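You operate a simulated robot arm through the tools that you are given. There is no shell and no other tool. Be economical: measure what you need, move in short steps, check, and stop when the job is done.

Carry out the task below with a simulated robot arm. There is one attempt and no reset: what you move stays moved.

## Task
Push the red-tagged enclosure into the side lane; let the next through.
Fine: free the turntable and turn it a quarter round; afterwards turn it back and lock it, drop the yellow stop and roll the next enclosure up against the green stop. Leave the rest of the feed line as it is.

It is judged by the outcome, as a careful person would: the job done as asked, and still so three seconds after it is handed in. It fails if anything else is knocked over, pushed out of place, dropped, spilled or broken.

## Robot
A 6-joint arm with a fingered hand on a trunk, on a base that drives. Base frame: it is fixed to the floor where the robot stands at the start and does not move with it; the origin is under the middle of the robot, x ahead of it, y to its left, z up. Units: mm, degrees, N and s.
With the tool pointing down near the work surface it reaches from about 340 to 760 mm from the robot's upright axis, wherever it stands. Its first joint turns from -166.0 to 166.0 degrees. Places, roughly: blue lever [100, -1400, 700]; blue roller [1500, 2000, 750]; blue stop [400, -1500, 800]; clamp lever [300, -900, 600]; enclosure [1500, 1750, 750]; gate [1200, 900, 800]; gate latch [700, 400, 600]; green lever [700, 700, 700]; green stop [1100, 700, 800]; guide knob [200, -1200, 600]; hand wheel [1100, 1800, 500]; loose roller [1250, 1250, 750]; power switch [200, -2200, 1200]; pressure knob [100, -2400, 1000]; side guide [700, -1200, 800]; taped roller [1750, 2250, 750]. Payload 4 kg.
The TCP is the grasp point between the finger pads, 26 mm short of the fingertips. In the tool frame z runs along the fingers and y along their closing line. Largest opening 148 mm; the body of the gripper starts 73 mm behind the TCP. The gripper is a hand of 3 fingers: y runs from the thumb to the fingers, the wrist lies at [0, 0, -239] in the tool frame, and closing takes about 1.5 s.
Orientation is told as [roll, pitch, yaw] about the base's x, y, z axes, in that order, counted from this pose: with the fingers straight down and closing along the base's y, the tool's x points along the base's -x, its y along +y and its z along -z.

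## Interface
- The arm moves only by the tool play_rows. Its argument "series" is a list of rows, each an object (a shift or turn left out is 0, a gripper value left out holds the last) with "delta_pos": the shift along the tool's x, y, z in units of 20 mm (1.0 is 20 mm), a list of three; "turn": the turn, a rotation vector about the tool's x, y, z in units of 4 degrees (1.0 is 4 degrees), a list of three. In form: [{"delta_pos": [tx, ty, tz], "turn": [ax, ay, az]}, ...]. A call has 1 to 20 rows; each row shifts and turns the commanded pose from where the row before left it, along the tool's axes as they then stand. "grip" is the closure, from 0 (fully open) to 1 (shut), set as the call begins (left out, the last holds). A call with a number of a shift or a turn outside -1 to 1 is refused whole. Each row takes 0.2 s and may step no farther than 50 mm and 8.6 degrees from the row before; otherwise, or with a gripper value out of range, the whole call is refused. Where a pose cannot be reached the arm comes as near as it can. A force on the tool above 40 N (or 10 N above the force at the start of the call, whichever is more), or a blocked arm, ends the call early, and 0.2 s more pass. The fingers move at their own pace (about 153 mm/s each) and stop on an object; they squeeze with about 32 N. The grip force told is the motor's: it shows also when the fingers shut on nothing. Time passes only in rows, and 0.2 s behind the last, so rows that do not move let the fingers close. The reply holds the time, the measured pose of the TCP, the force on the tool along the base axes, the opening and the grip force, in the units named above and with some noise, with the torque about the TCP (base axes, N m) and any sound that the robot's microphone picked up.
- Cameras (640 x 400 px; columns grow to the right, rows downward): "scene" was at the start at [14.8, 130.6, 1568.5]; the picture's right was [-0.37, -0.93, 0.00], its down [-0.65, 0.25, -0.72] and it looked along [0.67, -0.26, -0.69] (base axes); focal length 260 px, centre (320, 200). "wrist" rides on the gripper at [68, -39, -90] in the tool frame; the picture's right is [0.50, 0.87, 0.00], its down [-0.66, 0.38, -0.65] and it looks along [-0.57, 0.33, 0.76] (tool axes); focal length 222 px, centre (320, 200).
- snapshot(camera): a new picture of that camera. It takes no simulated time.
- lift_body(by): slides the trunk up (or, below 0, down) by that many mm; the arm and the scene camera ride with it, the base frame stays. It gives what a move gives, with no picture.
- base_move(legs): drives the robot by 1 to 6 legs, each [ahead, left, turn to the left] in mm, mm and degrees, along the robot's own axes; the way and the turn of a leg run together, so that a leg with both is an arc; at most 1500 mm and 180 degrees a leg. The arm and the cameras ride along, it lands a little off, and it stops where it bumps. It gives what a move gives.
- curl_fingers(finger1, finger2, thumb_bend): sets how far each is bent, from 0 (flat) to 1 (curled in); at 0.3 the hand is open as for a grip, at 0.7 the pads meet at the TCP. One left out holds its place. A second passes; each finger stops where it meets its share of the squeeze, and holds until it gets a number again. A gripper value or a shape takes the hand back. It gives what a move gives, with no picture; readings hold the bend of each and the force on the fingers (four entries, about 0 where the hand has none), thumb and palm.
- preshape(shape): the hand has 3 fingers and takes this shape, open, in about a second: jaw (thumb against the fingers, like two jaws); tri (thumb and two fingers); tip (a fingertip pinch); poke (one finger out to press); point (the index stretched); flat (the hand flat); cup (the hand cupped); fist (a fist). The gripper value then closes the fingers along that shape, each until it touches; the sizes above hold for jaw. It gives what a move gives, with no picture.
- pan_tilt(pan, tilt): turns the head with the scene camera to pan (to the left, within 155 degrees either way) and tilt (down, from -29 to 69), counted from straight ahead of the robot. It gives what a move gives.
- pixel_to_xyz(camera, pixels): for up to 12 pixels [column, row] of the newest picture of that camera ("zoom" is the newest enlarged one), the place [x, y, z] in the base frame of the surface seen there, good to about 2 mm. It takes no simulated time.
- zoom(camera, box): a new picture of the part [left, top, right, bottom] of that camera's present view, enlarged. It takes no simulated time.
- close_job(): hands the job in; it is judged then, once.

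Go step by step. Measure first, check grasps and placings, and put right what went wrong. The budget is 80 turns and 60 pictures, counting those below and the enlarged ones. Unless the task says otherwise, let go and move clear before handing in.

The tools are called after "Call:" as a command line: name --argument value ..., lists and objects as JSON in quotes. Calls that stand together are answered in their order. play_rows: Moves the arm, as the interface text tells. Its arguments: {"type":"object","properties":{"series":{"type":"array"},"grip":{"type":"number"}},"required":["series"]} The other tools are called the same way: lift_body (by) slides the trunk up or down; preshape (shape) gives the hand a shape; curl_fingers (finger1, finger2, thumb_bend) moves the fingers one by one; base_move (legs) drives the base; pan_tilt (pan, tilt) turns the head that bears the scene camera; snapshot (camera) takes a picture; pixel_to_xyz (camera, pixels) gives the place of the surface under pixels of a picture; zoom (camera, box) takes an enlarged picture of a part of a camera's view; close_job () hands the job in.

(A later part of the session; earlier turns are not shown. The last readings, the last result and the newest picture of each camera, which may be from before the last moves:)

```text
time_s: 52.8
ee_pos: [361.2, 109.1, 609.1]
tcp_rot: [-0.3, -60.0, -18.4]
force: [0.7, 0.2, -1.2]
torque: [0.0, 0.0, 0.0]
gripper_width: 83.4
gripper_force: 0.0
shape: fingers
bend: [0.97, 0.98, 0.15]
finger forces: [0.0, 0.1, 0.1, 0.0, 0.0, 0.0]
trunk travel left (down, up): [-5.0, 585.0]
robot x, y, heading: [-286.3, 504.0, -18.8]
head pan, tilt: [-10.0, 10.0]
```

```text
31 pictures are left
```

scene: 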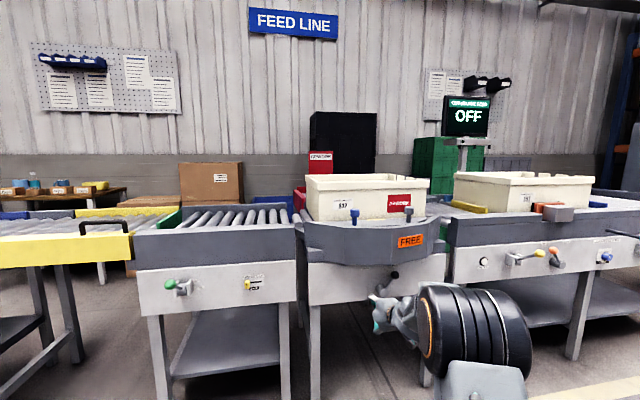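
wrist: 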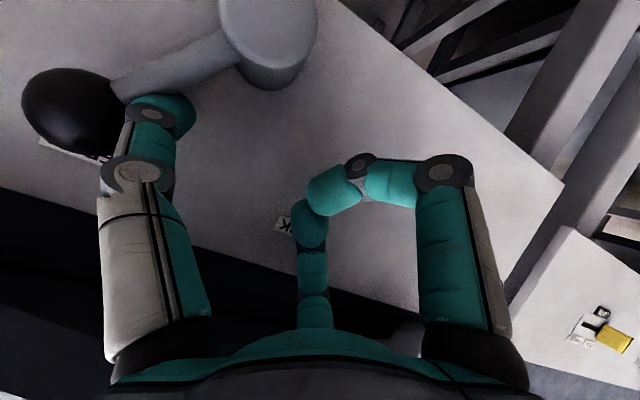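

The sign reads FREE. Now I'll raise the trunk, bring the tool pointing down, and set up to grip the grey knob from above.

Call:
lift_body --by 480

Call:
play_rows --series '[{"delta_pos": [0.5, 0, -0.86]}, {"delta_pos": [0.5, 0, -0.86]}, {"delta_pos": [0.5, 0, -0.86]}, {"delta_pos": [0.5, 0, -0.86]}, {"delta_pos": [0.5, 0, -0.86]}, {"delta_pos": [0.5, 0, -0.86]}, {"delta_pos": [0.5, 0, -0.86]}, {"delta_pos": [0.5, 0, -0.86]}]'

Call:
preshape --shape "jaw"

Call:
play_rows --series '[{"turn": [0, 1, 0]}, {"turn": [0, 1, 0]}, {"turn": [0, 1, 0]}, {"turn": [0, 1, 0]}, {"turn": [0, 1, 0]}, {"turn": [0, 1, 0]}, {"turn": [0, 1, 0]}, {"turn": [0, 1, 0]}, {"turn": [0, 1, 0]}, {"turn": [0, 1, 0]}, {"turn": [0, 1, 0]}, {"turn": [0, 1, 0]}, {"turn": [0, 1, 0]}, {"turn": [0, 1, 0]}, {"turn": [0, 1, 0]}]'

```text
refused: 480 is not a number from -400 to 400
```

```text
time_s: 54.6
ee_pos: [209.3, 160.5, 607.7]
tcp_rot: [-0.3, -60.0, -18.3]
force: [0.1, 0.3, 0.2]
torque: [-0.02, -0.03, 0.0]
gripper_width: 83.6
gripper_force: 0.0
shape: fingers
bend: [0.97, 0.98, 0.15]
finger forces: [0.0, 0.1, 0.1, 0.0, 0.0, 0.0]
trunk travel left (down, up): [-5.0, 585.0]
robot x, y, heading: [-282.1, 498.9, -18.6]
head pan, tilt: [-10.0, 10.0]
```

```text
time_s: 55.5
ee_pos: [210.0, 160.3, 607.5]
tcp_rot: [-0.3, -60.0, -18.3]
force: [-0.1, -0.1, 0.1]
torque: [-0.01, -0.02, 0.0]
gripper_width: 148.1
gripper_force: 0.2
shape: jaw
bend: [0.3, 0.3, 0.3]
finger forces: [0.0, 0.1, 0.1, 0.0, 0.0, 0.1]
trunk travel left (down, up): [-5.0, 585.0]
robot x, y, heading: [-282.4, 501.7, -18.9]
head pan, tilt: [-10.0, 10.0]
```

```text
time_s: 58.7
ee_pos: [210.6, 159.6, 608.0]
tcp_rot: [-0.1, 0.1, -18.6]
force: [-0.1, 0.1, 0.1]
torque: [0.01, -0.03, 0.04]
gripper_width: 148.0
gripper_force: 0.1
shape: jaw
bend: [0.3, 0.3, 0.3]
finger forces: [0.0, 0.1, 0.0, 0.0, 0.0, 0.0]
trunk travel left (down, up): [-5.0, 585.0]
robot x, y, heading: [-281.5, 497.5, -18.5]
head pan, tilt: [-10.0, 10.0]
```

Tool is down. Raise trunk 400, pull back 100, then drive to the front of the turntable.

Call:
lift_body --by 400

Call:
play_rows --series '[{"delta_pos": [1, 0, 0]}, {"delta_pos": [1, 0, 0]}, {"delta_pos": [1, 0, 0]}, {"delta_pos": [1, 0, 0]}, {"delta_pos": [1, -0.8, 0]}, {"delta_pos": [0, -0.8, 0]}]'

Call:
base_move --legs '[[0, -206, 0], [481, 0, 0.5]]'

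Call:
pan_tilt --pan -10 --tilt 50

Call:
snapshot --camera "scene"

```text
time_s: 62.6
ee_pos: [210.2, 159.6, 1007.4]
tcp_rot: [-0.2, 0.0, -18.7]
force: [-0.4, -0.1, 0.3]
torque: [-0.01, 0.0, -0.01]
gripper_width: 147.9
gripper_force: 0.0
shape: jaw
bend: [0.3, 0.3, 0.3]
finger forces: [0.1, 0.0, 0.1, 0.0, 0.0, 0.0]
trunk travel left (down, up): [-405.0, 185.0]
robot x, y, heading: [-285.1, 504.3, -18.6]
head pan, tilt: [-10.0, 10.0]
```

```text
time_s: 64.0
ee_pos: [104.4, 162.7, 1007.1]
tcp_rot: [-0.2, 0.0, -18.8]
force: [-0.6, -0.3, 1.1]
torque: [-0.03, -0.03, 0.04]
gripper_width: 148.1
gripper_force: 0.1
shape: jaw
bend: [0.3, 0.3, 0.3]
finger forces: [0.1, 0.0, 0.0, 0.0, 0.1, 0.0]
trunk travel left (down, up): [-405.0, 185.0]
robot x, y, heading: [-284.2, 504.4, -18.7]
head pan, tilt: [-10.0, 10.0]
```

```text
time_s: 68.1
ee_pos: [498.5, -188.6, 1006.4]
tcp_rot: [-0.1, 0.1, -18.3]
force: [-0.4, 0.1, 0.4]
torque: [-0.01, 0.0, 0.03]
gripper_width: 148.3
gripper_force: 0.1
shape: jaw
bend: [0.3, 0.3, 0.3]
finger forces: [0.0, 0.0, 0.1, 0.0, 0.0, 0.0]
trunk travel left (down, up): [-405.0, 185.0]
robot x, y, heading: [106.0, 151.6, -18.3]
head pan, tilt: [-10.0, 10.0]
```

```text
time_s: 69.1
ee_pos: [499.6, -189.0, 1007.9]
tcp_rot: [-0.1, -0.1, -18.3]
force: [-0.3, 0.0, -0.9]
torque: [0.02, 0.02, -0.01]
gripper_width: 148.1
gripper_force: 0.1
shape: jaw
bend: [0.3, 0.3, 0.3]
finger forces: [0.0, 0.1, 0.0, 0.0, 0.0, 0.0]
trunk travel left (down, up): [-405.0, 185.0]
robot x, y, heading: [112.7, 146.1, -18.4]
head pan, tilt: [-10.0, 50.0]
```

```text
30 pictures are left
```

scene: 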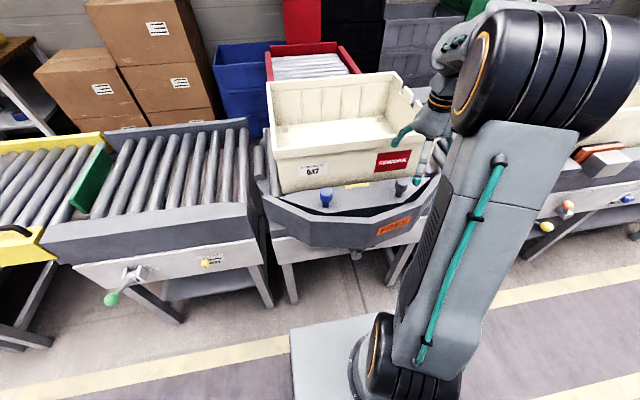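

The TCP is almost above the grey knob (401,184). I'll pin down the knob centres.

Call:
zoom --camera "scene" --box '[300, 160, 440, 240]'

Call:
snapshot --camera "wrist"

```text
4.57 times, centred on (370, 200) of scene
```

zoom: 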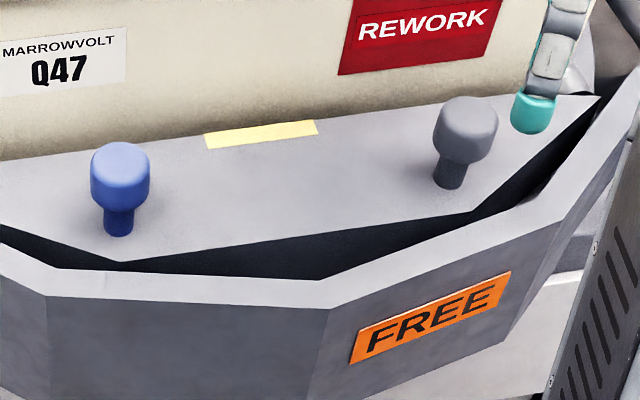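

```text
28 pictures are left
```

wrist: 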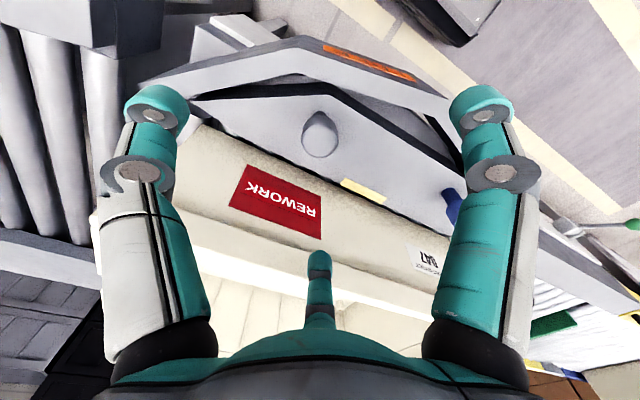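

Call:
pixel_to_xyz --camera "wrist" --pixels '[[320, 120], [320, 135], [303, 135], [336, 135], [320, 155]]'

Call:
pixel_to_xyz --camera "zoom" --pixels '[[466, 105], [466, 118], [440, 130], [492, 130], [125, 150], [125, 160], [447, 185]]'

```text
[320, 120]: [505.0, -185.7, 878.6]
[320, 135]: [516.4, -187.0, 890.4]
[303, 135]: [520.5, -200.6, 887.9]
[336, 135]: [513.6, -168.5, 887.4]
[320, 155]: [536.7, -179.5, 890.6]
```

```text
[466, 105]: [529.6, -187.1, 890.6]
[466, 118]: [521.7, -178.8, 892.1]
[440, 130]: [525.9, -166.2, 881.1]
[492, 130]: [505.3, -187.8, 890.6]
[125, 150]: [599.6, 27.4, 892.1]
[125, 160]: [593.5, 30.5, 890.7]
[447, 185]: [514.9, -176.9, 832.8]
```

Grey knob centre is ≈(521,-184), top z 891. I'll centre over it, go down to z≈866 and close to a loose cage.

Call:
play_rows --series '[{"delta_pos": [-0.94, 0.57, 0]}, {"delta_pos": [0, 0, 1]}, {"delta_pos": [0, 0, 1]}, {"delta_pos": [0, 0, 1]}, {"delta_pos": [0, 0, 1]}, {"delta_pos": [0, 0, 1]}, {"delta_pos": [0, 0, 1]}, {"delta_pos": [0, 0, 1]}]'

Call:
play_rows --series '[{"delta_pos": [0, 0, 0]}, {"delta_pos": [0, 0, 0]}, {"delta_pos": [0, 0, 0]}, {"delta_pos": [0, 0, 0]}, {"delta_pos": [0, 0, 0]}]' --grip 0.74

Call:
snapshot --camera "wrist"

```text
time_s: 70.9
ee_pos: [526.6, -187.5, 876.6]
tcp_rot: [0.9, -0.1, -18.4]
force: [0.6, -0.4, -0.4]
torque: [0.0, 0.01, -0.02]
gripper_width: 148.1
gripper_force: 0.0
shape: jaw
bend: [0.3, 0.3, 0.3]
finger forces: [0.1, 0.0, 0.1, 0.1, 0.1, 0.0]
out of reach, approached as far as the arm can: row 7, 8
trunk travel left (down, up): [-405.0, 185.0]
robot x, y, heading: [107.5, 146.0, -18.2]
head pan, tilt: [-10.0, 50.0]
```

```text
time_s: 72.1
ee_pos: [526.2, -187.9, 876.3]
tcp_rot: [1.0, 0.0, -18.2]
force: [0.6, 0.5, -0.2]
torque: [0.04, 0.03, 0.01]
gripper_width: 39.0
gripper_force: 0.0
shape: jaw
bend: [0.76, 0.76, 0.7]
finger forces: [0.7, 0.1, 0.1, 0.0, 0.1, 0.0]
trunk travel left (down, up): [-405.0, 185.0]
robot x, y, heading: [109.5, 149.2, -18.4]
head pan, tilt: [-10.0, 50.0]
```

```text
27 pictures are left
```

wrist: 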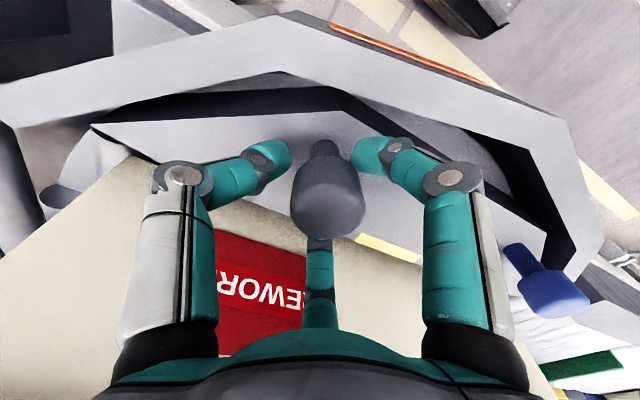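

The knob is caged but the arm is at its lower limit; I'll trade arm height for trunk height (up 80, trunk down 90).

Call:
play_rows --series '[{"delta_pos": [0.15, -0.1, -1], "turn": [0, 0, 0]}, {"delta_pos": [0, 0, -1]}, {"delta_pos": [0, 0, -1]}, {"delta_pos": [0, 0, -1], "turn": [0.2, 0, 0]}]'

Call:
lift_body --by -90

```text
time_s: 73.1
ee_pos: [521.5, -188.3, 955.7]
tcp_rot: [-1.1, -0.1, -18.3]
force: [-0.4, 0.5, 0.5]
torque: [-0.01, 0.01, -0.02]
gripper_width: 38.9
gripper_force: 0.0
shape: jaw
bend: [0.76, 0.76, 0.7]
finger forces: [0.0, 0.0, 0.0, 0.0, 0.0, 0.0]
trunk travel left (down, up): [-405.0, 185.0]
robot x, y, heading: [107.7, 149.0, -18.3]
head pan, tilt: [-10.0, 50.0]
```

```text
time_s: 74.4
ee_pos: [522.0, -188.9, 865.6]
tcp_rot: [-0.9, -0.1, -18.2]
force: [-0.2, -0.1, -1.1]
torque: [0.0, -0.01, 0.01]
gripper_width: 38.7
gripper_force: 0.0
shape: jaw
bend: [0.76, 0.76, 0.7]
finger forces: [0.0, 0.1, 0.1, 0.0, 0.1, 0.0]
trunk travel left (down, up): [-315.0, 275.0]
robot x, y, heading: [106.8, 148.6, -18.3]
head pan, tilt: [-10.0, 50.0]
```

Caged at z 866. Start the clockwise arc with a few rows and check.

Call:
play_rows --series '[{"delta_pos": [0.33, 0.89, 0], "turn": [0, 0, 0.9]}, {"delta_pos": [0.33, 0.89, 0], "turn": [0, 0, 0.9]}, {"delta_pos": [0.33, 0.89, 0], "turn": [0, 0, 0.9]}, {"delta_pos": [0.33, 0.89, 0], "turn": [0, 0, 0.9]}]'

Call:
snapshot --camera "scene"

```text
time_s: 75.4
ee_pos: [526.8, -111.0, 864.3]
tcp_rot: [-0.9, -0.3, -32.7]
force: [0.7, -0.6, -0.2]
torque: [0.03, 0.0, 0.0]
gripper_width: 38.7
gripper_force: 0.1
shape: jaw
bend: [0.76, 0.76, 0.7]
finger forces: [0.0, 0.1, 0.0, 0.0, 0.0, 0.0]
trunk travel left (down, up): [-315.0, 275.0]
robot x, y, heading: [107.8, 150.0, -18.4]
head pan, tilt: [-10.0, 50.0]
```

```text
26 pictures are left
```

scene: 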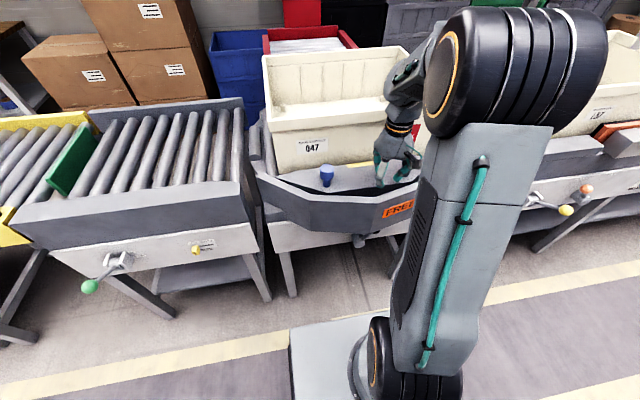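

Call:
pixel_to_xyz --camera "scene" --pixels '[[326, 170], [326, 176], [388, 178], [300, 160]]'

Call:
snapshot --camera "wrist"

```text
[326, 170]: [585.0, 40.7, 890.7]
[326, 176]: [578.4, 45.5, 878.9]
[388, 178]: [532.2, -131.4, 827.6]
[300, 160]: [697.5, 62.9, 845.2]
```

```text
25 pictures are left
```

wrist: 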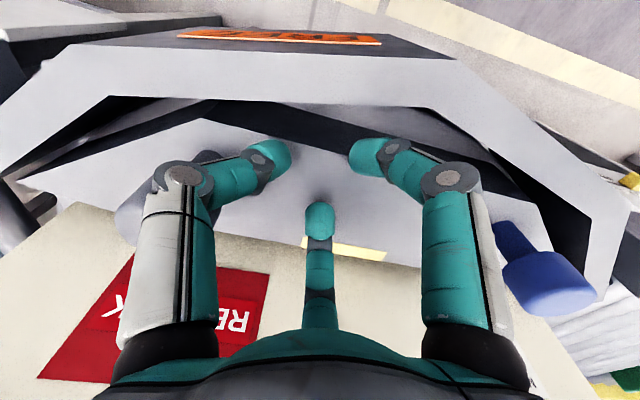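

The knob slipped out past the thumb (now left of it at wrist (120,210)); the table hardly moved. I'll rise, and look again.

Call:
play_rows --series '[{"delta_pos": [0, 0, -1]}, {"delta_pos": [0, 0, -1]}, {"delta_pos": [0, 0, -1]}, {"delta_pos": [-0.33, -0.89, -1]}, {"delta_pos": [-0.33, -0.89, 0]}, {"delta_pos": [-0.33, -0.89, 0]}]' --grip 0

Call:
snapshot --camera "wrist"

```text
time_s: 76.8
ee_pos: [514.7, -168.5, 945.2]
tcp_rot: [-1.0, -0.3, -32.6]
force: [-0.5, -0.4, 1.3]
torque: [0.0, 0.05, 0.0]
gripper_width: 147.9
gripper_force: 0.1
shape: jaw
bend: [0.3, 0.3, 0.3]
finger forces: [0.0, 0.1, 0.1, 0.1, 0.0, 0.0]
trunk travel left (down, up): [-315.0, 275.0]
robot x, y, heading: [108.8, 146.6, -18.2]
head pan, tilt: [-10.0, 50.0]
```

```text
24 pictures are left
```

wrist: 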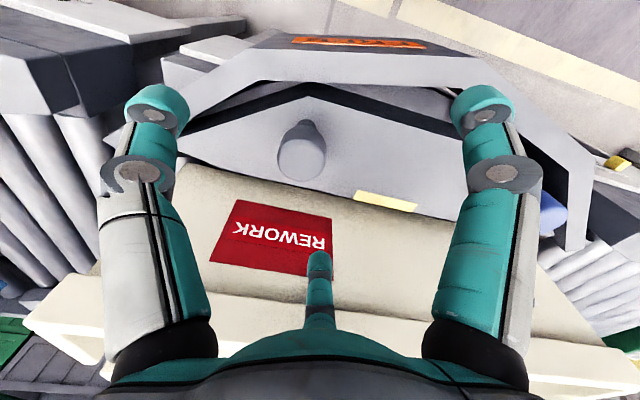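

Call:
pixel_to_xyz --camera "wrist" --pixels '[[301, 145], [301, 160], [281, 160], [322, 160], [301, 175], [540, 215]]'

```text
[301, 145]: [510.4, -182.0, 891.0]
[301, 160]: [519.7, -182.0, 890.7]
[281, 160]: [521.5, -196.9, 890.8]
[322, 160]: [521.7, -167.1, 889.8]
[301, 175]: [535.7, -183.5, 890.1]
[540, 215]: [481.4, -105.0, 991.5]
```

The knob is still at ≈(522,-182). I'll turn the tool so the closing line lies along the arc tangent, come down, and grip it firmly this time.

Call:
play_rows --series '[{"turn": [0, 0, -1]}, {"turn": [0, 0, -1]}, {"turn": [0, 0, -1]}, {"turn": [0, 0, -1]}, {"turn": [0, 0, -1]}, {"turn": [0, 0, -1]}, {"turn": [0, 0, -1]}, {"turn": [0, 0, -1]}, {"turn": [0, 0, -1]}, {"delta_pos": [-0.32, -0.7, 0]}, {"delta_pos": [0, 0, 1]}, {"delta_pos": [0, 0, 1]}, {"delta_pos": [0, 0, 1]}, {"delta_pos": [0, 0, 0.9]}]'

Call:
play_rows --series '[{"delta_pos": [0, 0, 0]}, {"delta_pos": [0, 0, 0]}, {"delta_pos": [0, 0, 0]}, {"delta_pos": [0, 0, 0]}, {"delta_pos": [0, 0, 0]}, {"delta_pos": [0, 0, 0]}, {"delta_pos": [0, 0, 0]}, {"delta_pos": [0, 0, 0]}]' --grip 1

Call:
snapshot --camera "wrist"

```text
time_s: 79.8
ee_pos: [519.7, -181.3, 868.2]
tcp_rot: [-1.0, 0.3, 3.3]
force: [-0.5, -0.2, -0.3]
torque: [0.01, 0.01, 0.03]
gripper_width: 148.0
gripper_force: 0.1
shape: jaw
bend: [0.3, 0.3, 0.3]
finger forces: [0.1, 0.1, 0.0, 0.1, 0.1, 0.0]
trunk travel left (down, up): [-315.0, 275.0]
robot x, y, heading: [110.4, 148.6, -18.3]
head pan, tilt: [-10.0, 50.0]
```

```text
time_s: 81.6
ee_pos: [520.9, -180.7, 866.7]
tcp_rot: [-0.9, 0.4, 3.2]
force: [-3.6, 0.2, -18.3]
torque: [0.66, 0.11, -0.1]
gripper_width: 16.6
gripper_force: 32.4
shape: jaw
bend: [0.71, 0.73, 0.74]
finger forces: [29.3, 27.4, 0.0, 0.0, 33.3, 0.1]
trunk travel left (down, up): [-315.0, 275.0]
robot x, y, heading: [111.2, 148.1, -18.3]
head pan, tilt: [-10.0, 50.0]
```

```text
23 pictures are left
```

wrist: 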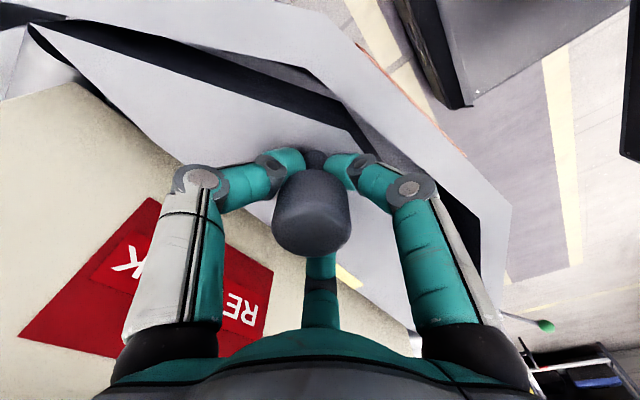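

Gripped firmly on the knob's stem. Now the clockwise arc, a few rows first.

Call:
play_rows --series '[{"delta_pos": [-0.016, 0.949, 0], "turn": [0, 0, 0.9]}, {"delta_pos": [-0.016, 0.949, 0], "turn": [0, 0, 0.9]}, {"delta_pos": [-0.016, 0.949, 0], "turn": [0, 0, 0.9]}, {"delta_pos": [-0.016, 0.949, 0], "turn": [0, 0, 0.9]}]'

Call:
snapshot --camera "scene"

```text
time_s: 82.0
ee_pos: [521.1, -173.6, 866.9]
tcp_rot: [-1.2, 0.2, 0.1]
force: [8.9, -23.2, -18.8]
torque: [0.28, -0.04, 0.22]
gripper_width: 18.0
gripper_force: 31.3
shape: jaw
bend: [0.71, 0.73, 0.75]
finger forces: [23.7, 24.5, 0.0, 0.0, 38.6, 0.2]
trunk travel left (down, up): [-315.0, 275.0]
robot x, y, heading: [107.1, 148.3, -18.4]
head pan, tilt: [-10.0, 50.0]
stopped in row 2: the force on the tool passed its limit at 46 N (the readings are from after the stop); the commanded pose is now the measured one
```

```text
22 pictures are left
```

scene: 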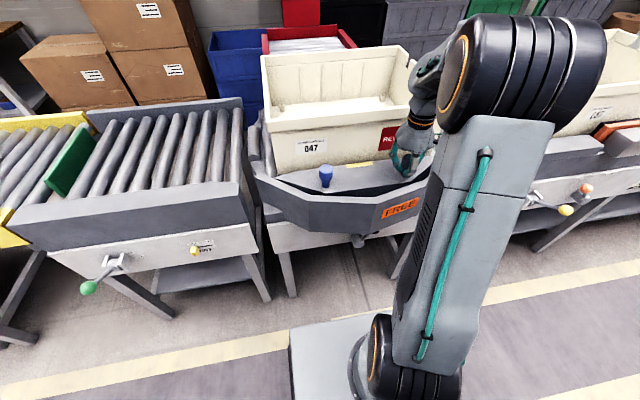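

It resists at 46 N after 7 mm this way. I'll try the opposite (counter-clockwise) direction gently.

Call:
play_rows --series '[{"delta_pos": [0, -0.35, 0], "turn": [0, 0, -0.4]}, {"delta_pos": [0, -0.4, 0], "turn": [0, 0, -0.4]}, {"delta_pos": [0, -0.4, 0], "turn": [0, 0, -0.4]}, {"delta_pos": [0, -0.4, 0], "turn": [0, 0, -0.4]}, {"delta_pos": [0, -0.4, 0], "turn": [0, 0, -0.4]}]'

```text
time_s: 83.2
ee_pos: [524.2, -210.3, 868.2]
tcp_rot: [-1.2, 0.3, 8.4]
force: [1.7, 0.1, -25.2]
torque: [0.75, 0.12, -0.02]
gripper_width: 15.3
gripper_force: 32.3
shape: jaw
bend: [0.71, 0.73, 0.74]
finger forces: [29.6, 31.3, 0.0, 0.0, 36.6, 0.0]
trunk travel left (down, up): [-315.0, 275.0]
robot x, y, heading: [104.4, 150.7, -18.4]
head pan, tilt: [-10.0, 50.0]
```

Counter-clockwise moves freely, so that's the way. The blue knob is the better handle for that; I'll release, rise, shift the base right 100 and go over to it.

Call:
play_rows --series '[{"delta_pos": [0, 0, 0]}, {"delta_pos": [0, 0, 0]}, {"delta_pos": [0, 0, 0]}, {"delta_pos": [0, 0, -1]}, {"delta_pos": [0, 0, -1]}, {"delta_pos": [0, 0, -1]}, {"delta_pos": [0, 0, -1]}, {"delta_pos": [0, 0, -1]}, {"delta_pos": [0, 0, -1]}, {"delta_pos": [0, 0, -1]}]' --grip 0

Call:
base_move --legs '[[0, -100, 0]]'

Call:
play_rows --series '[{"delta_pos": [-0.394, 0.934, 0]}, {"delta_pos": [-0.394, 0.934, 0]}, {"delta_pos": [-0.394, 0.934, 0]}, {"delta_pos": [-0.394, 0.934, 0]}, {"delta_pos": [-0.394, 0.934, 0]}, {"delta_pos": [-0.394, 0.934, 0]}, {"delta_pos": [-0.394, 0.934, 0]}, {"delta_pos": [-0.394, 0.934, 0]}, {"delta_pos": [-0.394, 0.934, 0]}, {"delta_pos": [-0.394, 0.934, 0]}, {"delta_pos": [-0.394, 0.934, 0]}, {"delta_pos": [-0.394, 0.934, 0]}, {"delta_pos": [-0.394, 0.934, 0]}, {"delta_pos": [-0.394, 0.934, 0]}, {"delta_pos": [-0.394, 0.934, 0]}, {"delta_pos": [-0.394, 0.934, 0]}]'

Call:
play_rows --series '[{"turn": [0, 0, 1]}, {"turn": [0, 0, 1]}, {"turn": [0, 0, 1]}, {"turn": [0, 0, 1]}, {"turn": [0, 0, 1]}, {"turn": [0, 0, 1]}, {"turn": [0, 0, 1]}, {"turn": [0, 0, 1]}, {"turn": [0, 0, 1]}, {"turn": [0, 0, 1]}, {"turn": [0, 0, 1]}]'

Call:
snapshot --camera "wrist"

```text
time_s: 85.4
ee_pos: [522.6, -206.5, 1009.4]
tcp_rot: [-1.4, 0.3, 8.2]
force: [0.0, -0.1, 0.3]
torque: [-0.02, 0.03, 0.0]
gripper_width: 148.0
gripper_force: 0.0
shape: jaw
bend: [0.3, 0.3, 0.3]
finger forces: [0.0, 0.0, 0.0, 0.0, 0.0, 0.0]
trunk travel left (down, up): [-315.0, 275.0]
robot x, y, heading: [107.4, 146.9, -18.5]
head pan, tilt: [-10.0, 50.0]
```

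```text
time_s: 86.5
ee_pos: [491.7, -301.0, 1009.9]
tcp_rot: [-1.3, 0.3, 8.3]
force: [-0.4, 0.5, 0.3]
torque: [0.04, 0.02, -0.01]
gripper_width: 148.2
gripper_force: 0.0
shape: jaw
bend: [0.3, 0.3, 0.3]
finger forces: [0.1, 0.0, 0.0, 0.1, 0.0, 0.0]
trunk travel left (down, up): [-315.0, 275.0]
robot x, y, heading: [73.4, 53.2, -18.2]
head pan, tilt: [-10.0, 50.0]
```

```text
time_s: 90.0
ee_pos: [573.7, 13.3, 1001.6]
tcp_rot: [-1.3, 0.3, 8.4]
force: [0.7, -0.7, 0.1]
torque: [0.02, 0.0, -0.02]
gripper_width: 147.8
gripper_force: 0.0
shape: jaw
bend: [0.3, 0.3, 0.3]
finger forces: [0.0, 0.0, 0.0, 0.1, 0.0, 0.0]
trunk travel left (down, up): [-315.0, 275.0]
robot x, y, heading: [77.8, 52.5, -18.6]
head pan, tilt: [-10.0, 50.0]
```

```text
time_s: 92.3
ee_pos: [574.8, 12.4, 1002.9]
tcp_rot: [-1.0, -0.7, -35.7]
force: [-0.2, 0.4, 0.3]
torque: [0.03, 0.01, 0.01]
gripper_width: 148.0
gripper_force: 0.1
shape: jaw
bend: [0.3, 0.31, 0.3]
finger forces: [0.0, 0.7, 0.1, 0.1, 0.1, 0.0]
trunk travel left (down, up): [-315.0, 275.0]
robot x, y, heading: [75.2, 54.3, -18.3]
head pan, tilt: [-10.0, 50.0]
```

```text
21 pictures are left
```

wrist: 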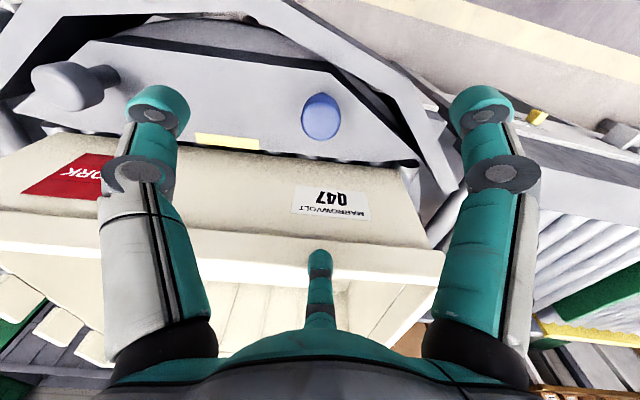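

Over the blue knob (322,118). Finger 2 (320,255) is near the tote rim; measure before descending.

Call:
pixel_to_xyz --camera "wrist" --pixels '[[322, 110], [322, 122], [304, 120], [338, 118], [320, 255], [340, 245], [300, 240], [70, 80]]'

```text
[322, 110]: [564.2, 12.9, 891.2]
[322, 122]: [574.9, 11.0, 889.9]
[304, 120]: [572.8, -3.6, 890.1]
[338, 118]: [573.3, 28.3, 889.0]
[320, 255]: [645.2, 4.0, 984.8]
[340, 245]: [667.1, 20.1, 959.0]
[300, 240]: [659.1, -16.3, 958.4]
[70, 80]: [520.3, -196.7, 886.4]
```

Knob centre ≈(573,12), aligned. I'll half-close first to clear the tote rim, descend to z≈867, then grip.

Call:
play_rows --series '[{"delta_pos": [0, 0, 0]}, {"delta_pos": [0, 0, 0]}, {"delta_pos": [0, 0, 1]}, {"delta_pos": [0, 0, 1]}, {"delta_pos": [0, 0, 1]}, {"delta_pos": [0, 0, 1]}, {"delta_pos": [0, 0, 1]}, {"delta_pos": [0, 0, 0.9]}, {"delta_pos": [0, 0, 0.9]}]' --grip 0.5

Call:
play_rows --series '[{"delta_pos": [0, 0, 0]}, {"delta_pos": [0, 0, 0]}, {"delta_pos": [0, 0, 0]}, {"delta_pos": [0, 0, 0]}, {"delta_pos": [0, 0, 0]}, {"delta_pos": [0, 0, 0]}]' --grip 1

```text
time_s: 94.3
ee_pos: [573.2, 9.6, 867.5]
tcp_rot: [-1.0, -0.8, -35.7]
force: [0.5, 0.0, -0.2]
torque: [0.0, -0.01, -0.02]
gripper_width: 74.6
gripper_force: 0.0
shape: jaw
bend: [0.36, 0.36, 0.7]
finger forces: [0.1, 0.0, 0.0, 0.0, 0.0, 0.0]
trunk travel left (down, up): [-315.0, 275.0]
robot x, y, heading: [75.1, 50.7, -18.5]
head pan, tilt: [-10.0, 50.0]
```

```text
time_s: 95.8
ee_pos: [574.9, 9.8, 866.3]
tcp_rot: [-1.1, -0.5, -35.7]
force: [-1.6, 0.8, -20.0]
torque: [0.54, -0.35, 0.07]
gripper_width: 14.7
gripper_force: 32.0
shape: jaw
bend: [0.73, 0.74, 0.74]
finger forces: [26.3, 28.3, 0.0, 0.0, 32.8, 0.0]
trunk travel left (down, up): [-315.0, 275.0]
robot x, y, heading: [75.3, 56.7, -18.1]
head pan, tilt: [-10.0, 50.0]
```

Gripped. Arc counter-clockwise, 8 rows first.

Call:
play_rows --series '[{"delta_pos": [-0.041, -0.957, 0], "turn": [0, 0, -0.9]}, {"delta_pos": [-0.041, -0.957, 0], "turn": [0, 0, -0.9]}, {"delta_pos": [-0.041, -0.957, 0], "turn": [0, 0, -0.9]}, {"delta_pos": [-0.041, -0.957, 0], "turn": [0, 0, -0.9]}, {"delta_pos": [-0.041, -0.957, 0], "turn": [0, 0, -0.9]}, {"delta_pos": [-0.041, -0.957, 0], "turn": [0, 0, -0.9]}, {"delta_pos": [-0.041, -0.957, 0], "turn": [0, 0, -0.9]}, {"delta_pos": [-0.041, -0.957, 0], "turn": [0, 0, -0.9]}]'

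```text
time_s: 97.5
ee_pos: [521.8, -133.5, 866.9]
tcp_rot: [-1.2, 0.1, -6.7]
force: [4.1, -0.7, -32.4]
torque: [0.67, -0.17, 0.06]
gripper_width: 13.4
gripper_force: 31.7
shape: jaw
bend: [0.72, 0.74, 0.74]
finger forces: [23.0, 30.4, 0.0, 0.0, 35.8, 0.0]
trunk travel left (down, up): [-315.0, 275.0]
robot x, y, heading: [72.1, 50.0, -18.4]
head pan, tilt: [-10.0, 50.0]
```

Turning smoothly. Continue, with a slight lowering to ease the vertical force.

Call:
play_rows --series '[{"delta_pos": [-0.041, -0.957, 0.04], "turn": [0, 0, -0.9]}, {"delta_pos": [-0.041, -0.957, 0.04], "turn": [0, 0, -0.9]}, {"delta_pos": [-0.041, -0.957, 0.04], "turn": [0, 0, -0.9]}, {"delta_pos": [-0.041, -0.957, 0.04], "turn": [0, 0, -0.9]}, {"delta_pos": [-0.041, -0.957, 0], "turn": [0, 0, -0.9]}, {"delta_pos": [-0.041, -0.957, 0], "turn": [0, 0, -0.9]}, {"delta_pos": [-0.041, -0.957, 0], "turn": [0, 0, -0.9]}, {"delta_pos": [-0.041, -0.957, 0], "turn": [0, 0, -0.9]}]'

Call:
snapshot --camera "scene"

```text
time_s: 99.3
ee_pos: [544.0, -281.8, 867.7]
tcp_rot: [-0.9, 0.9, 21.9]
force: [7.2, 2.9, -40.9]
torque: [0.63, 0.09, 0.01]
gripper_width: 12.9
gripper_force: 31.7
shape: jaw
bend: [0.72, 0.74, 0.73]
finger forces: [20.9, 31.5, 0.0, 0.1, 35.7, 0.1]
trunk travel left (down, up): [-315.0, 275.0]
robot x, y, heading: [75.6, 54.4, -18.3]
head pan, tilt: [-10.0, 50.0]
```

```text
20 pictures are left
```

scene: 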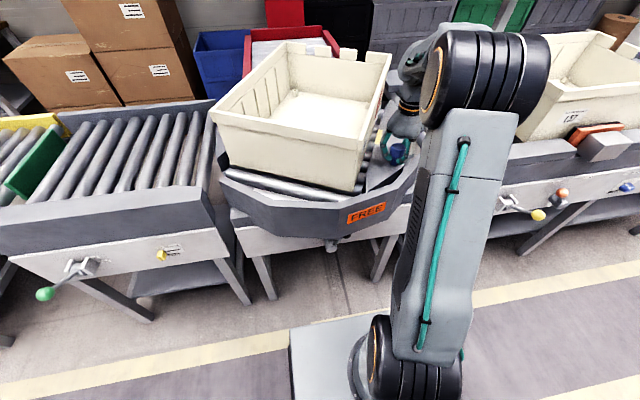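

About 63° turned. I'll re-seat the grip to shed the vertical load, then finish the turn.

Call:
play_rows --series '[{"delta_pos": [0, 0, 0]}, {"delta_pos": [0, 0, 0.1]}, {"delta_pos": [0, 0, 0]}]' --grip 0.6

Call:
play_rows --series '[{"delta_pos": [0, 0, 0]}, {"delta_pos": [0, 0, 0]}, {"delta_pos": [0, 0, 0]}, {"delta_pos": [0, 0, 0]}, {"delta_pos": [0, 0, 0]}]' --grip 1

Call:
play_rows --series '[{"delta_pos": [-0.041, -0.957, 0], "turn": [0, 0, -0.9]}, {"delta_pos": [-0.041, -0.957, 0], "turn": [0, 0, -0.9]}, {"delta_pos": [-0.041, -0.957, 0], "turn": [0, 0, -0.9]}, {"delta_pos": [-0.041, -0.957, 0], "turn": [0, 0, -0.9]}, {"delta_pos": [-0.041, -0.957, 0], "turn": [0, 0, -0.9]}, {"delta_pos": [-0.041, -0.957, 0], "turn": [0, 0, -0.9]}, {"delta_pos": [-0.041, -0.957, 0], "turn": [0, 0, -0.9]}, {"delta_pos": [-0.02, -0.45, 0], "turn": [0, 0, -0.45]}]'

Call:
snapshot --camera "scene"

```text
time_s: 100.2
ee_pos: [542.7, -282.9, 869.7]
tcp_rot: [-1.2, 0.6, 21.9]
force: [-0.5, -1.5, -0.2]
torque: [-0.01, 0.0, -0.01]
gripper_width: 58.7
gripper_force: 0.0
shape: jaw
bend: [0.77, 0.77, 0.7]
finger forces: [0.0, 0.1, 0.0, 0.0, 0.0, 0.0]
trunk travel left (down, up): [-315.0, 275.0]
robot x, y, heading: [76.0, 51.9, -18.2]
head pan, tilt: [-10.0, 50.0]
```

```text
time_s: 101.3
ee_pos: [541.7, -283.6, 866.2]
tcp_rot: [-1.2, 0.7, 21.9]
force: [-5.2, -2.3, -13.1]
torque: [0.52, 0.24, -0.1]
gripper_width: 16.6
gripper_force: 32.3
shape: jaw
bend: [0.71, 0.74, 0.74]
finger forces: [25.9, 28.8, 0.0, 0.0, 30.5, 0.0]
trunk travel left (down, up): [-315.0, 275.0]
robot x, y, heading: [73.5, 57.2, -18.2]
head pan, tilt: [-10.0, 50.0]
```

```text
time_s: 103.2
ee_pos: [624.5, -398.5, 867.4]
tcp_rot: [-0.6, 1.0, 48.9]
force: [-1.9, -6.3, -24.2]
torque: [0.35, 0.43, -0.16]
gripper_width: 16.2
gripper_force: 32.3
shape: jaw
bend: [0.71, 0.74, 0.73]
finger forces: [24.4, 29.4, 0.1, 0.1, 35.2, 0.1]
trunk travel left (down, up): [-315.0, 275.0]
robot x, y, heading: [74.8, 51.3, -18.4]
head pan, tilt: [-10.0, 50.0]
```

```text
19 pictures are left
```

scene: 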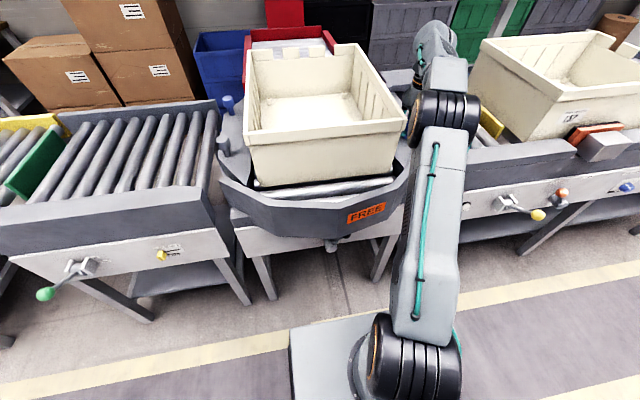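

The turntable appears a quarter round (blue knob at u≈717,v≈-186). I'll verify the tote edge alignment.

Call:
pixel_to_xyz --camera "scene" --pixels '[[248, 132], [404, 122], [262, 133], [390, 123], [249, 47], [358, 46], [250, 36], [326, 34], [338, 45], [247, 60], [300, 45]]'

```text
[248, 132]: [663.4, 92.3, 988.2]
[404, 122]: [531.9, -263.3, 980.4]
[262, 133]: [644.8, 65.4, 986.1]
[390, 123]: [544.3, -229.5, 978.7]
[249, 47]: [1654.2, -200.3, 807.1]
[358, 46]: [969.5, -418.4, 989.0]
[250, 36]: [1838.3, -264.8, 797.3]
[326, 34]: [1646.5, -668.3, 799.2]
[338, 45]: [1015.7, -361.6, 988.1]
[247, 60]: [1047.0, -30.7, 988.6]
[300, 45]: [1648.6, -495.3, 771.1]
```

Aligned within ~1°. The lane slopes slightly down away. Release the knob, rise, and bring the hand to the front centre of the tote.

Call:
play_rows --series '[{"delta_pos": [0, 0, 0]}, {"delta_pos": [0, 0, 0]}, {"delta_pos": [0, 0, 0]}, {"delta_pos": [0, 0, -1]}, {"delta_pos": [0, 0, -1]}, {"delta_pos": [0, 0, -1]}, {"delta_pos": [0, 0, -1]}, {"delta_pos": [0, 0, -1]}, {"delta_pos": [0, 0, -1]}, {"delta_pos": [0, 0, -1]}, {"delta_pos": [0, 0, -1]}]' --grip 0.5

Call:
play_rows --series '[{"turn": [0, 0, 1]}, {"turn": [0, 0, 1]}, {"turn": [0, 0, 1]}, {"turn": [0, 0, 1]}, {"turn": [0, 0, 1]}, {"turn": [0, 0, 1]}, {"turn": [0, 0, 1]}, {"turn": [0, 0, 1]}, {"turn": [0, 0, 1]}, {"turn": [0, 0, 1]}, {"turn": [0, 0, 1]}, {"turn": [0, 0, 1]}, {"turn": [0, 0, 1]}, {"turn": [0, 0, 1]}, {"turn": [0, 0, 1]}, {"turn": [0, 0, 1]}, {"turn": [0, 0, 0.7]}]'

Call:
play_rows --series '[{"delta_pos": [0.95, 0.65, 0]}, {"delta_pos": [0.95, 0.65, 0]}, {"delta_pos": [0.95, 0.65, 0]}, {"delta_pos": [0.95, 0.65, 0]}, {"delta_pos": [0.95, 0.65, 0]}, {"delta_pos": [0.95, 0.95, 0]}, {"delta_pos": [0.95, 0.95, 0]}, {"delta_pos": [0.95, 0.95, 0]}, {"delta_pos": [0.95, 0.95, 0]}, {"delta_pos": [0.95, 0.95, 0]}, {"delta_pos": [0.5, 1, 0]}, {"delta_pos": [0, 1, 0]}, {"delta_pos": [0, 1, 0]}, {"delta_pos": [0, 1, 0]}, {"delta_pos": [0, 1, 0]}, {"delta_pos": [0, 1, 0]}, {"delta_pos": [0, 0.3, 0]}]' --grip 1

```text
time_s: 105.5
ee_pos: [599.3, -405.1, 952.1]
tcp_rot: [-0.8, 1.1, 48.9]
force: [0.1, 0.2, 0.5]
torque: [-0.02, -0.01, -0.02]
gripper_width: 73.8
gripper_force: 0.0
shape: jaw
bend: [0.36, 0.36, 0.7]
finger forces: [0.0, 0.0, 0.0, 0.0, 0.0, 0.1]
out of reach, approached as far as the arm can: row 7, 8, 9, 10, 11
trunk travel left (down, up): [-315.0, 275.0]
robot x, y, heading: [73.7, 53.0, -18.6]
head pan, tilt: [-10.0, 50.0]
```

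```text
time_s: 109.2
ee_pos: [599.1, -404.4, 952.7]
tcp_rot: [-1.3, -0.3, -17.9]
force: [-0.2, 0.7, 0.1]
torque: [-0.02, -0.02, 0.03]
gripper_width: 73.4
gripper_force: 0.1
shape: jaw
bend: [0.36, 0.36, 0.7]
finger forces: [0.0, 0.0, 0.1, 0.0, 0.0, 0.0]
trunk travel left (down, up): [-315.0, 275.0]
robot x, y, heading: [72.7, 53.0, -18.4]
head pan, tilt: [-10.0, 50.0]
```

```text
time_s: 112.8
ee_pos: [497.9, -70.7, 945.5]
tcp_rot: [-1.3, -0.3, -17.9]
force: [-0.2, -0.5, 0.4]
torque: [0.0, 0.01, 0.0]
gripper_width: 0.0
gripper_force: 32.2
shape: jaw
bend: [0.7, 0.7, 0.7]
finger forces: [0.0, 0.1, 0.0, 0.0, 0.0, 0.0]
trunk travel left (down, up): [-315.0, 275.0]
robot x, y, heading: [78.5, 53.2, -18.4]
head pan, tilt: [-10.0, 50.0]
```

The closed hand is in front of the tote centre (u 495, v 86). Check how far the base can advance: base plate front vs table legs.

Call:
pixel_to_xyz --camera "scene" --pixels '[[292, 332], [370, 318], [330, 327], [273, 302], [377, 282], [330, 270], [320, 240], [155, 320]]'

```text
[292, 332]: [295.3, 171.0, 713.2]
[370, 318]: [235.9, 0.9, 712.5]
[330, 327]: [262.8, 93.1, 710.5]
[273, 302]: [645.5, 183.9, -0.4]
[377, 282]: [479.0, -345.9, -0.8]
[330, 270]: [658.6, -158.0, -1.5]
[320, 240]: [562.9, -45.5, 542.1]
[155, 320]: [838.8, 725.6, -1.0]
```

There's about 200 mm of room ahead. I'll back off, extend and pitch the hand forward for reach, so I can push through the tote's centre.

Call:
base_move --legs '[[-280, 0, 0.4]]'

Call:
play_rows --series '[{"delta_pos": [-1, 0.4, 0.2]}, {"delta_pos": [-1, 0.4, 0.2]}, {"delta_pos": [-1, 0, 0.2]}, {"delta_pos": [-1, 0, 0.2]}, {"delta_pos": [-1, 0, 0.2]}, {"delta_pos": [-1, 0, 0]}, {"delta_pos": [-1, 0, 0]}, {"delta_pos": [-1, 0, 0]}, {"delta_pos": [-1, 0, 0]}, {"delta_pos": [-1, 0, 0]}, {"delta_pos": [-1, 0, 0]}, {"delta_pos": [-1, 0, 0]}, {"delta_pos": [-1, 0, 0]}]'

Call:
play_rows --series '[{"turn": [0, -1, 0]}, {"turn": [0, -1, 0]}, {"turn": [0, -1, 0]}, {"turn": [0, -1, 0]}, {"turn": [0, -1, 0]}, {"turn": [0, -1, 0]}, {"turn": [0, -1, 0]}, {"turn": [0, -1, 0]}, {"turn": [0, -1, 0]}, {"turn": [0, -1, 0]}, {"turn": [0, -1, 0]}, {"turn": [0, -1, 0]}, {"turn": [0, -1, 0]}, {"turn": [0, -1, 0]}, {"turn": [0, -1, 0]}]'

```text
time_s: 114.7
ee_pos: [238.0, 18.2, 945.3]
tcp_rot: [-1.4, -0.3, -17.4]
force: [-0.1, 0.2, -1.0]
torque: [-0.01, 0.01, 0.04]
gripper_width: 0.0
gripper_force: 32.2
shape: jaw
bend: [0.7, 0.7, 0.7]
finger forces: [0.0, 0.1, 0.0, 0.1, 0.0, 0.1]
trunk travel left (down, up): [-315.0, 275.0]
robot x, y, heading: [-182.9, 138.6, -17.9]
head pan, tilt: [-10.0, 50.0]
```

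```text
time_s: 117.5
ee_pos: [489.9, -45.6, 926.7]
tcp_rot: [-1.3, -0.2, -17.4]
force: [-0.4, 0.3, -0.2]
torque: [0.02, -0.01, -0.04]
gripper_width: 0.1
gripper_force: 32.1
shape: jaw
bend: [0.7, 0.7, 0.7]
finger forces: [0.0, 0.0, 0.0, 0.0, 0.0, 0.0]
trunk travel left (down, up): [-315.0, 275.0]
robot x, y, heading: [-186.8, 136.5, -17.9]
head pan, tilt: [-10.0, 50.0]
```

```text
time_s: 120.7
ee_pos: [494.5, -115.1, 963.8]
tcp_rot: [-0.1, -54.7, -15.6]
force: [-0.7, -0.5, 0.1]
torque: [-0.01, 0.0, 0.0]
gripper_width: 0.0
gripper_force: 31.8
shape: jaw
bend: [0.7, 0.7, 0.7]
finger forces: [0.0, 0.0, 0.1, 0.1, 0.0, 0.0]
out of reach, approached as far as the arm can: row 5, 6, 7, 8, 9, 10, 11, 14, 15
trunk travel left (down, up): [-315.0, 275.0]
robot x, y, heading: [-188.2, 138.8, -17.8]
head pan, tilt: [-10.0, 50.0]
```

The hand is pitched -55°, drifted right and up. Correct: left 58, down 45, then check.

Call:
play_rows --series '[{"delta_pos": [0.62, 0.97, 0.43]}, {"delta_pos": [0.62, 0.97, 0.43]}, {"delta_pos": [0.62, 0.97, 0.43]}]'

Call:
snapshot --camera "scene"

```text
time_s: 121.5
ee_pos: [509.8, -65.6, 933.7]
tcp_rot: [1.8, -56.4, -15.3]
force: [-0.3, 0.5, -1.2]
torque: [-0.01, -0.01, 0.0]
gripper_width: 0.0
gripper_force: 32.4
shape: jaw
bend: [0.7, 0.7, 0.7]
finger forces: [0.0, 0.1, 0.0, 0.1, 0.0, 0.0]
out of reach, approached as far as the arm can: row 1
trunk travel left (down, up): [-315.0, 275.0]
robot x, y, heading: [-186.8, 140.1, -17.9]
head pan, tilt: [-10.0, 50.0]
```

```text
18 pictures are left
```

scene: 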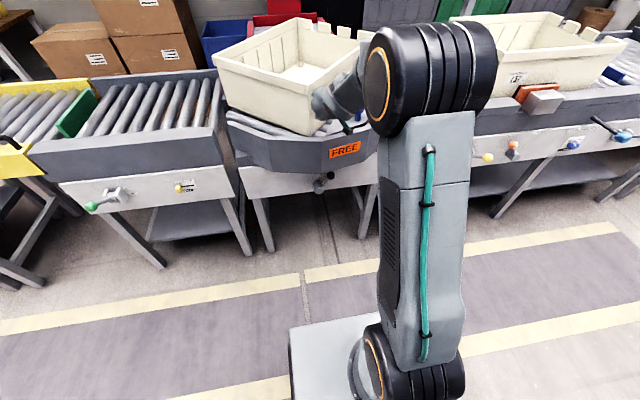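

The tote/turntable has swung back partway (near edge now slanted). I'll measure it.

Call:
pixel_to_xyz --camera "scene" --pixels '[[214, 65], [260, 83], [300, 95], [297, 20], [255, 35], [232, 115], [240, 92]]'

Call:
zoom --camera "scene" --box '[190, 10, 400, 200]'

```text
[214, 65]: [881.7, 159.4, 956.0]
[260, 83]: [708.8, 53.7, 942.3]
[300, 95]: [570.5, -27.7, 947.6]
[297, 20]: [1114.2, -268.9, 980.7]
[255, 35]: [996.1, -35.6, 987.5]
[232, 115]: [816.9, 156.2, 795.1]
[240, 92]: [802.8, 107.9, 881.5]
```

```text
2.11 times, centred on (295, 105) of scene
```

zoom: 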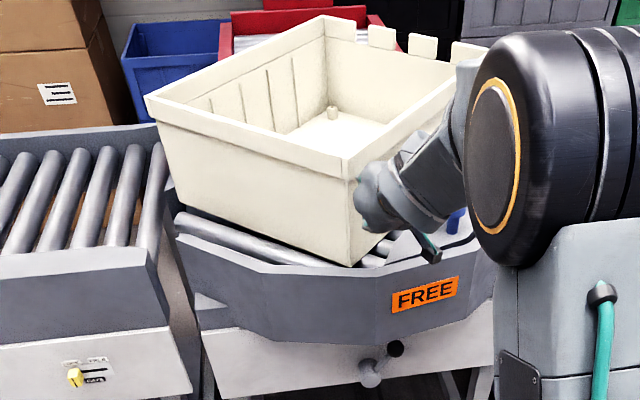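

The table rotated back to about 49°, evidently bumped by the passing hand. I'll place the hand left of the near corner (u 526, v 109) and push it right to swing the table back to 90°.

Call:
base_move --legs '[[-70, 0, 0], [0, 78, 0], [88, 0, 0]]'

Call:
play_rows --series '[{"delta_pos": [0, -1, 0]}, {"delta_pos": [0, -1, 0]}, {"delta_pos": [0, -1, 0]}, {"delta_pos": [0, -1, 0]}, {"delta_pos": [0, -1, 0]}]'

Call:
snapshot --camera "scene"

```text
time_s: 123.8
ee_pos: [550.9, 6.0, 934.0]
tcp_rot: [1.7, -56.4, -15.2]
force: [0.8, 0.1, -0.8]
torque: [-0.02, -0.02, -0.04]
gripper_width: 0.0
gripper_force: 31.7
shape: jaw
bend: [0.7, 0.7, 0.7]
finger forces: [0.1, 0.1, 0.1, 0.0, 0.0, 0.1]
trunk travel left (down, up): [-315.0, 275.0]
robot x, y, heading: [-143.8, 208.7, -17.5]
head pan, tilt: [-10.0, 50.0]
```

```text
time_s: 125.0
ee_pos: [528.3, -89.6, 931.4]
tcp_rot: [1.7, -56.3, -15.2]
force: [-1.0, 0.5, 0.0]
torque: [0.0, 0.01, 0.04]
gripper_width: 0.0
gripper_force: 31.5
shape: jaw
bend: [0.7, 0.7, 0.7]
finger forces: [0.0, 0.0, 0.0, 0.0, 0.0, 0.0]
trunk travel left (down, up): [-315.0, 275.0]
robot x, y, heading: [-146.7, 208.8, -17.5]
head pan, tilt: [-10.0, 50.0]
```

```text
16 pictures are left
```

scene: 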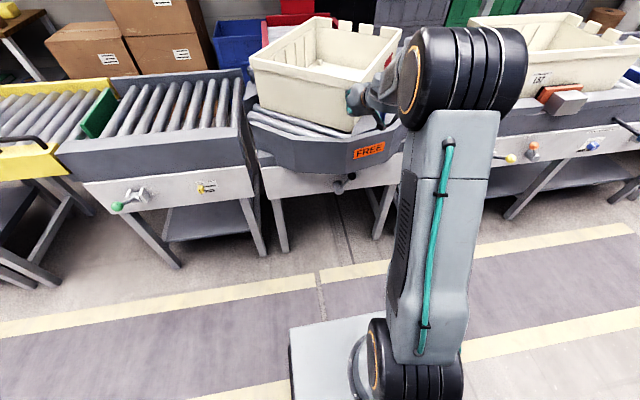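

The tote is swinging back round. Continue along the arc.

Call:
play_rows --series '[{"delta_pos": [0, -1, 0]}, {"delta_pos": [-0.05, -1, 0.08]}, {"delta_pos": [-0.1, -1, 0.14]}, {"delta_pos": [-0.13, -1, 0.2]}, {"delta_pos": [-0.18, -1, 0.28]}]'

Call:
snapshot --camera "scene"

```text
time_s: 126.2
ee_pos: [522.2, -190.3, 931.1]
tcp_rot: [1.7, -56.3, -15.2]
force: [0.1, -0.3, 0.2]
torque: [0.02, 0.02, -0.03]
gripper_width: 0.0
gripper_force: 32.0
shape: jaw
bend: [0.7, 0.7, 0.7]
finger forces: [0.0, 0.0, 0.0, 0.1, 0.0, 0.1]
trunk travel left (down, up): [-315.0, 275.0]
robot x, y, heading: [-145.8, 206.1, -17.8]
head pan, tilt: [-10.0, 50.0]
```

```text
15 pictures are left
```

scene: 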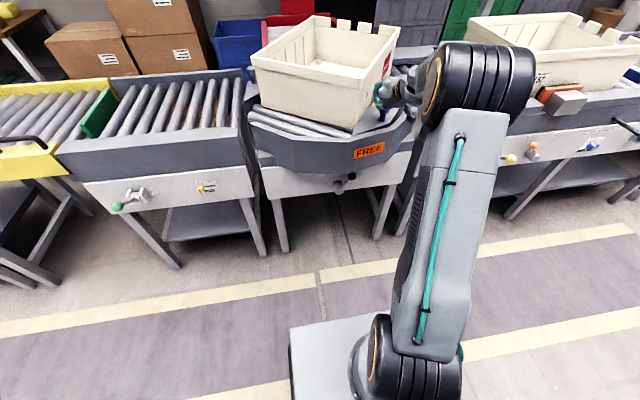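

The hand slipped past the corner at the end. Measure the present tote edge.

Call:
pixel_to_xyz --camera "scene" --pixels '[[256, 60], [300, 72], [345, 82], [360, 83], [366, 80], [385, 45], [382, 112], [400, 30]]'

```text
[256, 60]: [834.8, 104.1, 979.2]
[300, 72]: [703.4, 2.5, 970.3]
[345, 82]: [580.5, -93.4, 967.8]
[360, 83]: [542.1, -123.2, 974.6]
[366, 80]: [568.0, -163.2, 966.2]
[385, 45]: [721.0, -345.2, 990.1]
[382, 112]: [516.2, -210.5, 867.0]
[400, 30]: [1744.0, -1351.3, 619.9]
```

The tote rolled on the rollers rather than turning the table, so I must turn it by the knob. The blue knob shows near (383,112); I'll locate it from this same picture.

Call:
pixel_to_xyz --camera "scene" --pixels '[[378, 112], [381, 109], [384, 109], [387, 109], [384, 113], [388, 113], [384, 117], [380, 117], [388, 118], [391, 111], [376, 116], [384, 121]]'

```text
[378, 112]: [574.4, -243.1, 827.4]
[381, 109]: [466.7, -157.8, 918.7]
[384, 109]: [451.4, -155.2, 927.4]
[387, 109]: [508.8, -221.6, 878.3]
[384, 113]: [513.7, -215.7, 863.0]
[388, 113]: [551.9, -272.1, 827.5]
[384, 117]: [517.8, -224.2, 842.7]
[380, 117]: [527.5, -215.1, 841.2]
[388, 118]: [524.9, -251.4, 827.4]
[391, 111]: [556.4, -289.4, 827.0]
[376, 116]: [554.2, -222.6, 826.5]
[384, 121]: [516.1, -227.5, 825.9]
```

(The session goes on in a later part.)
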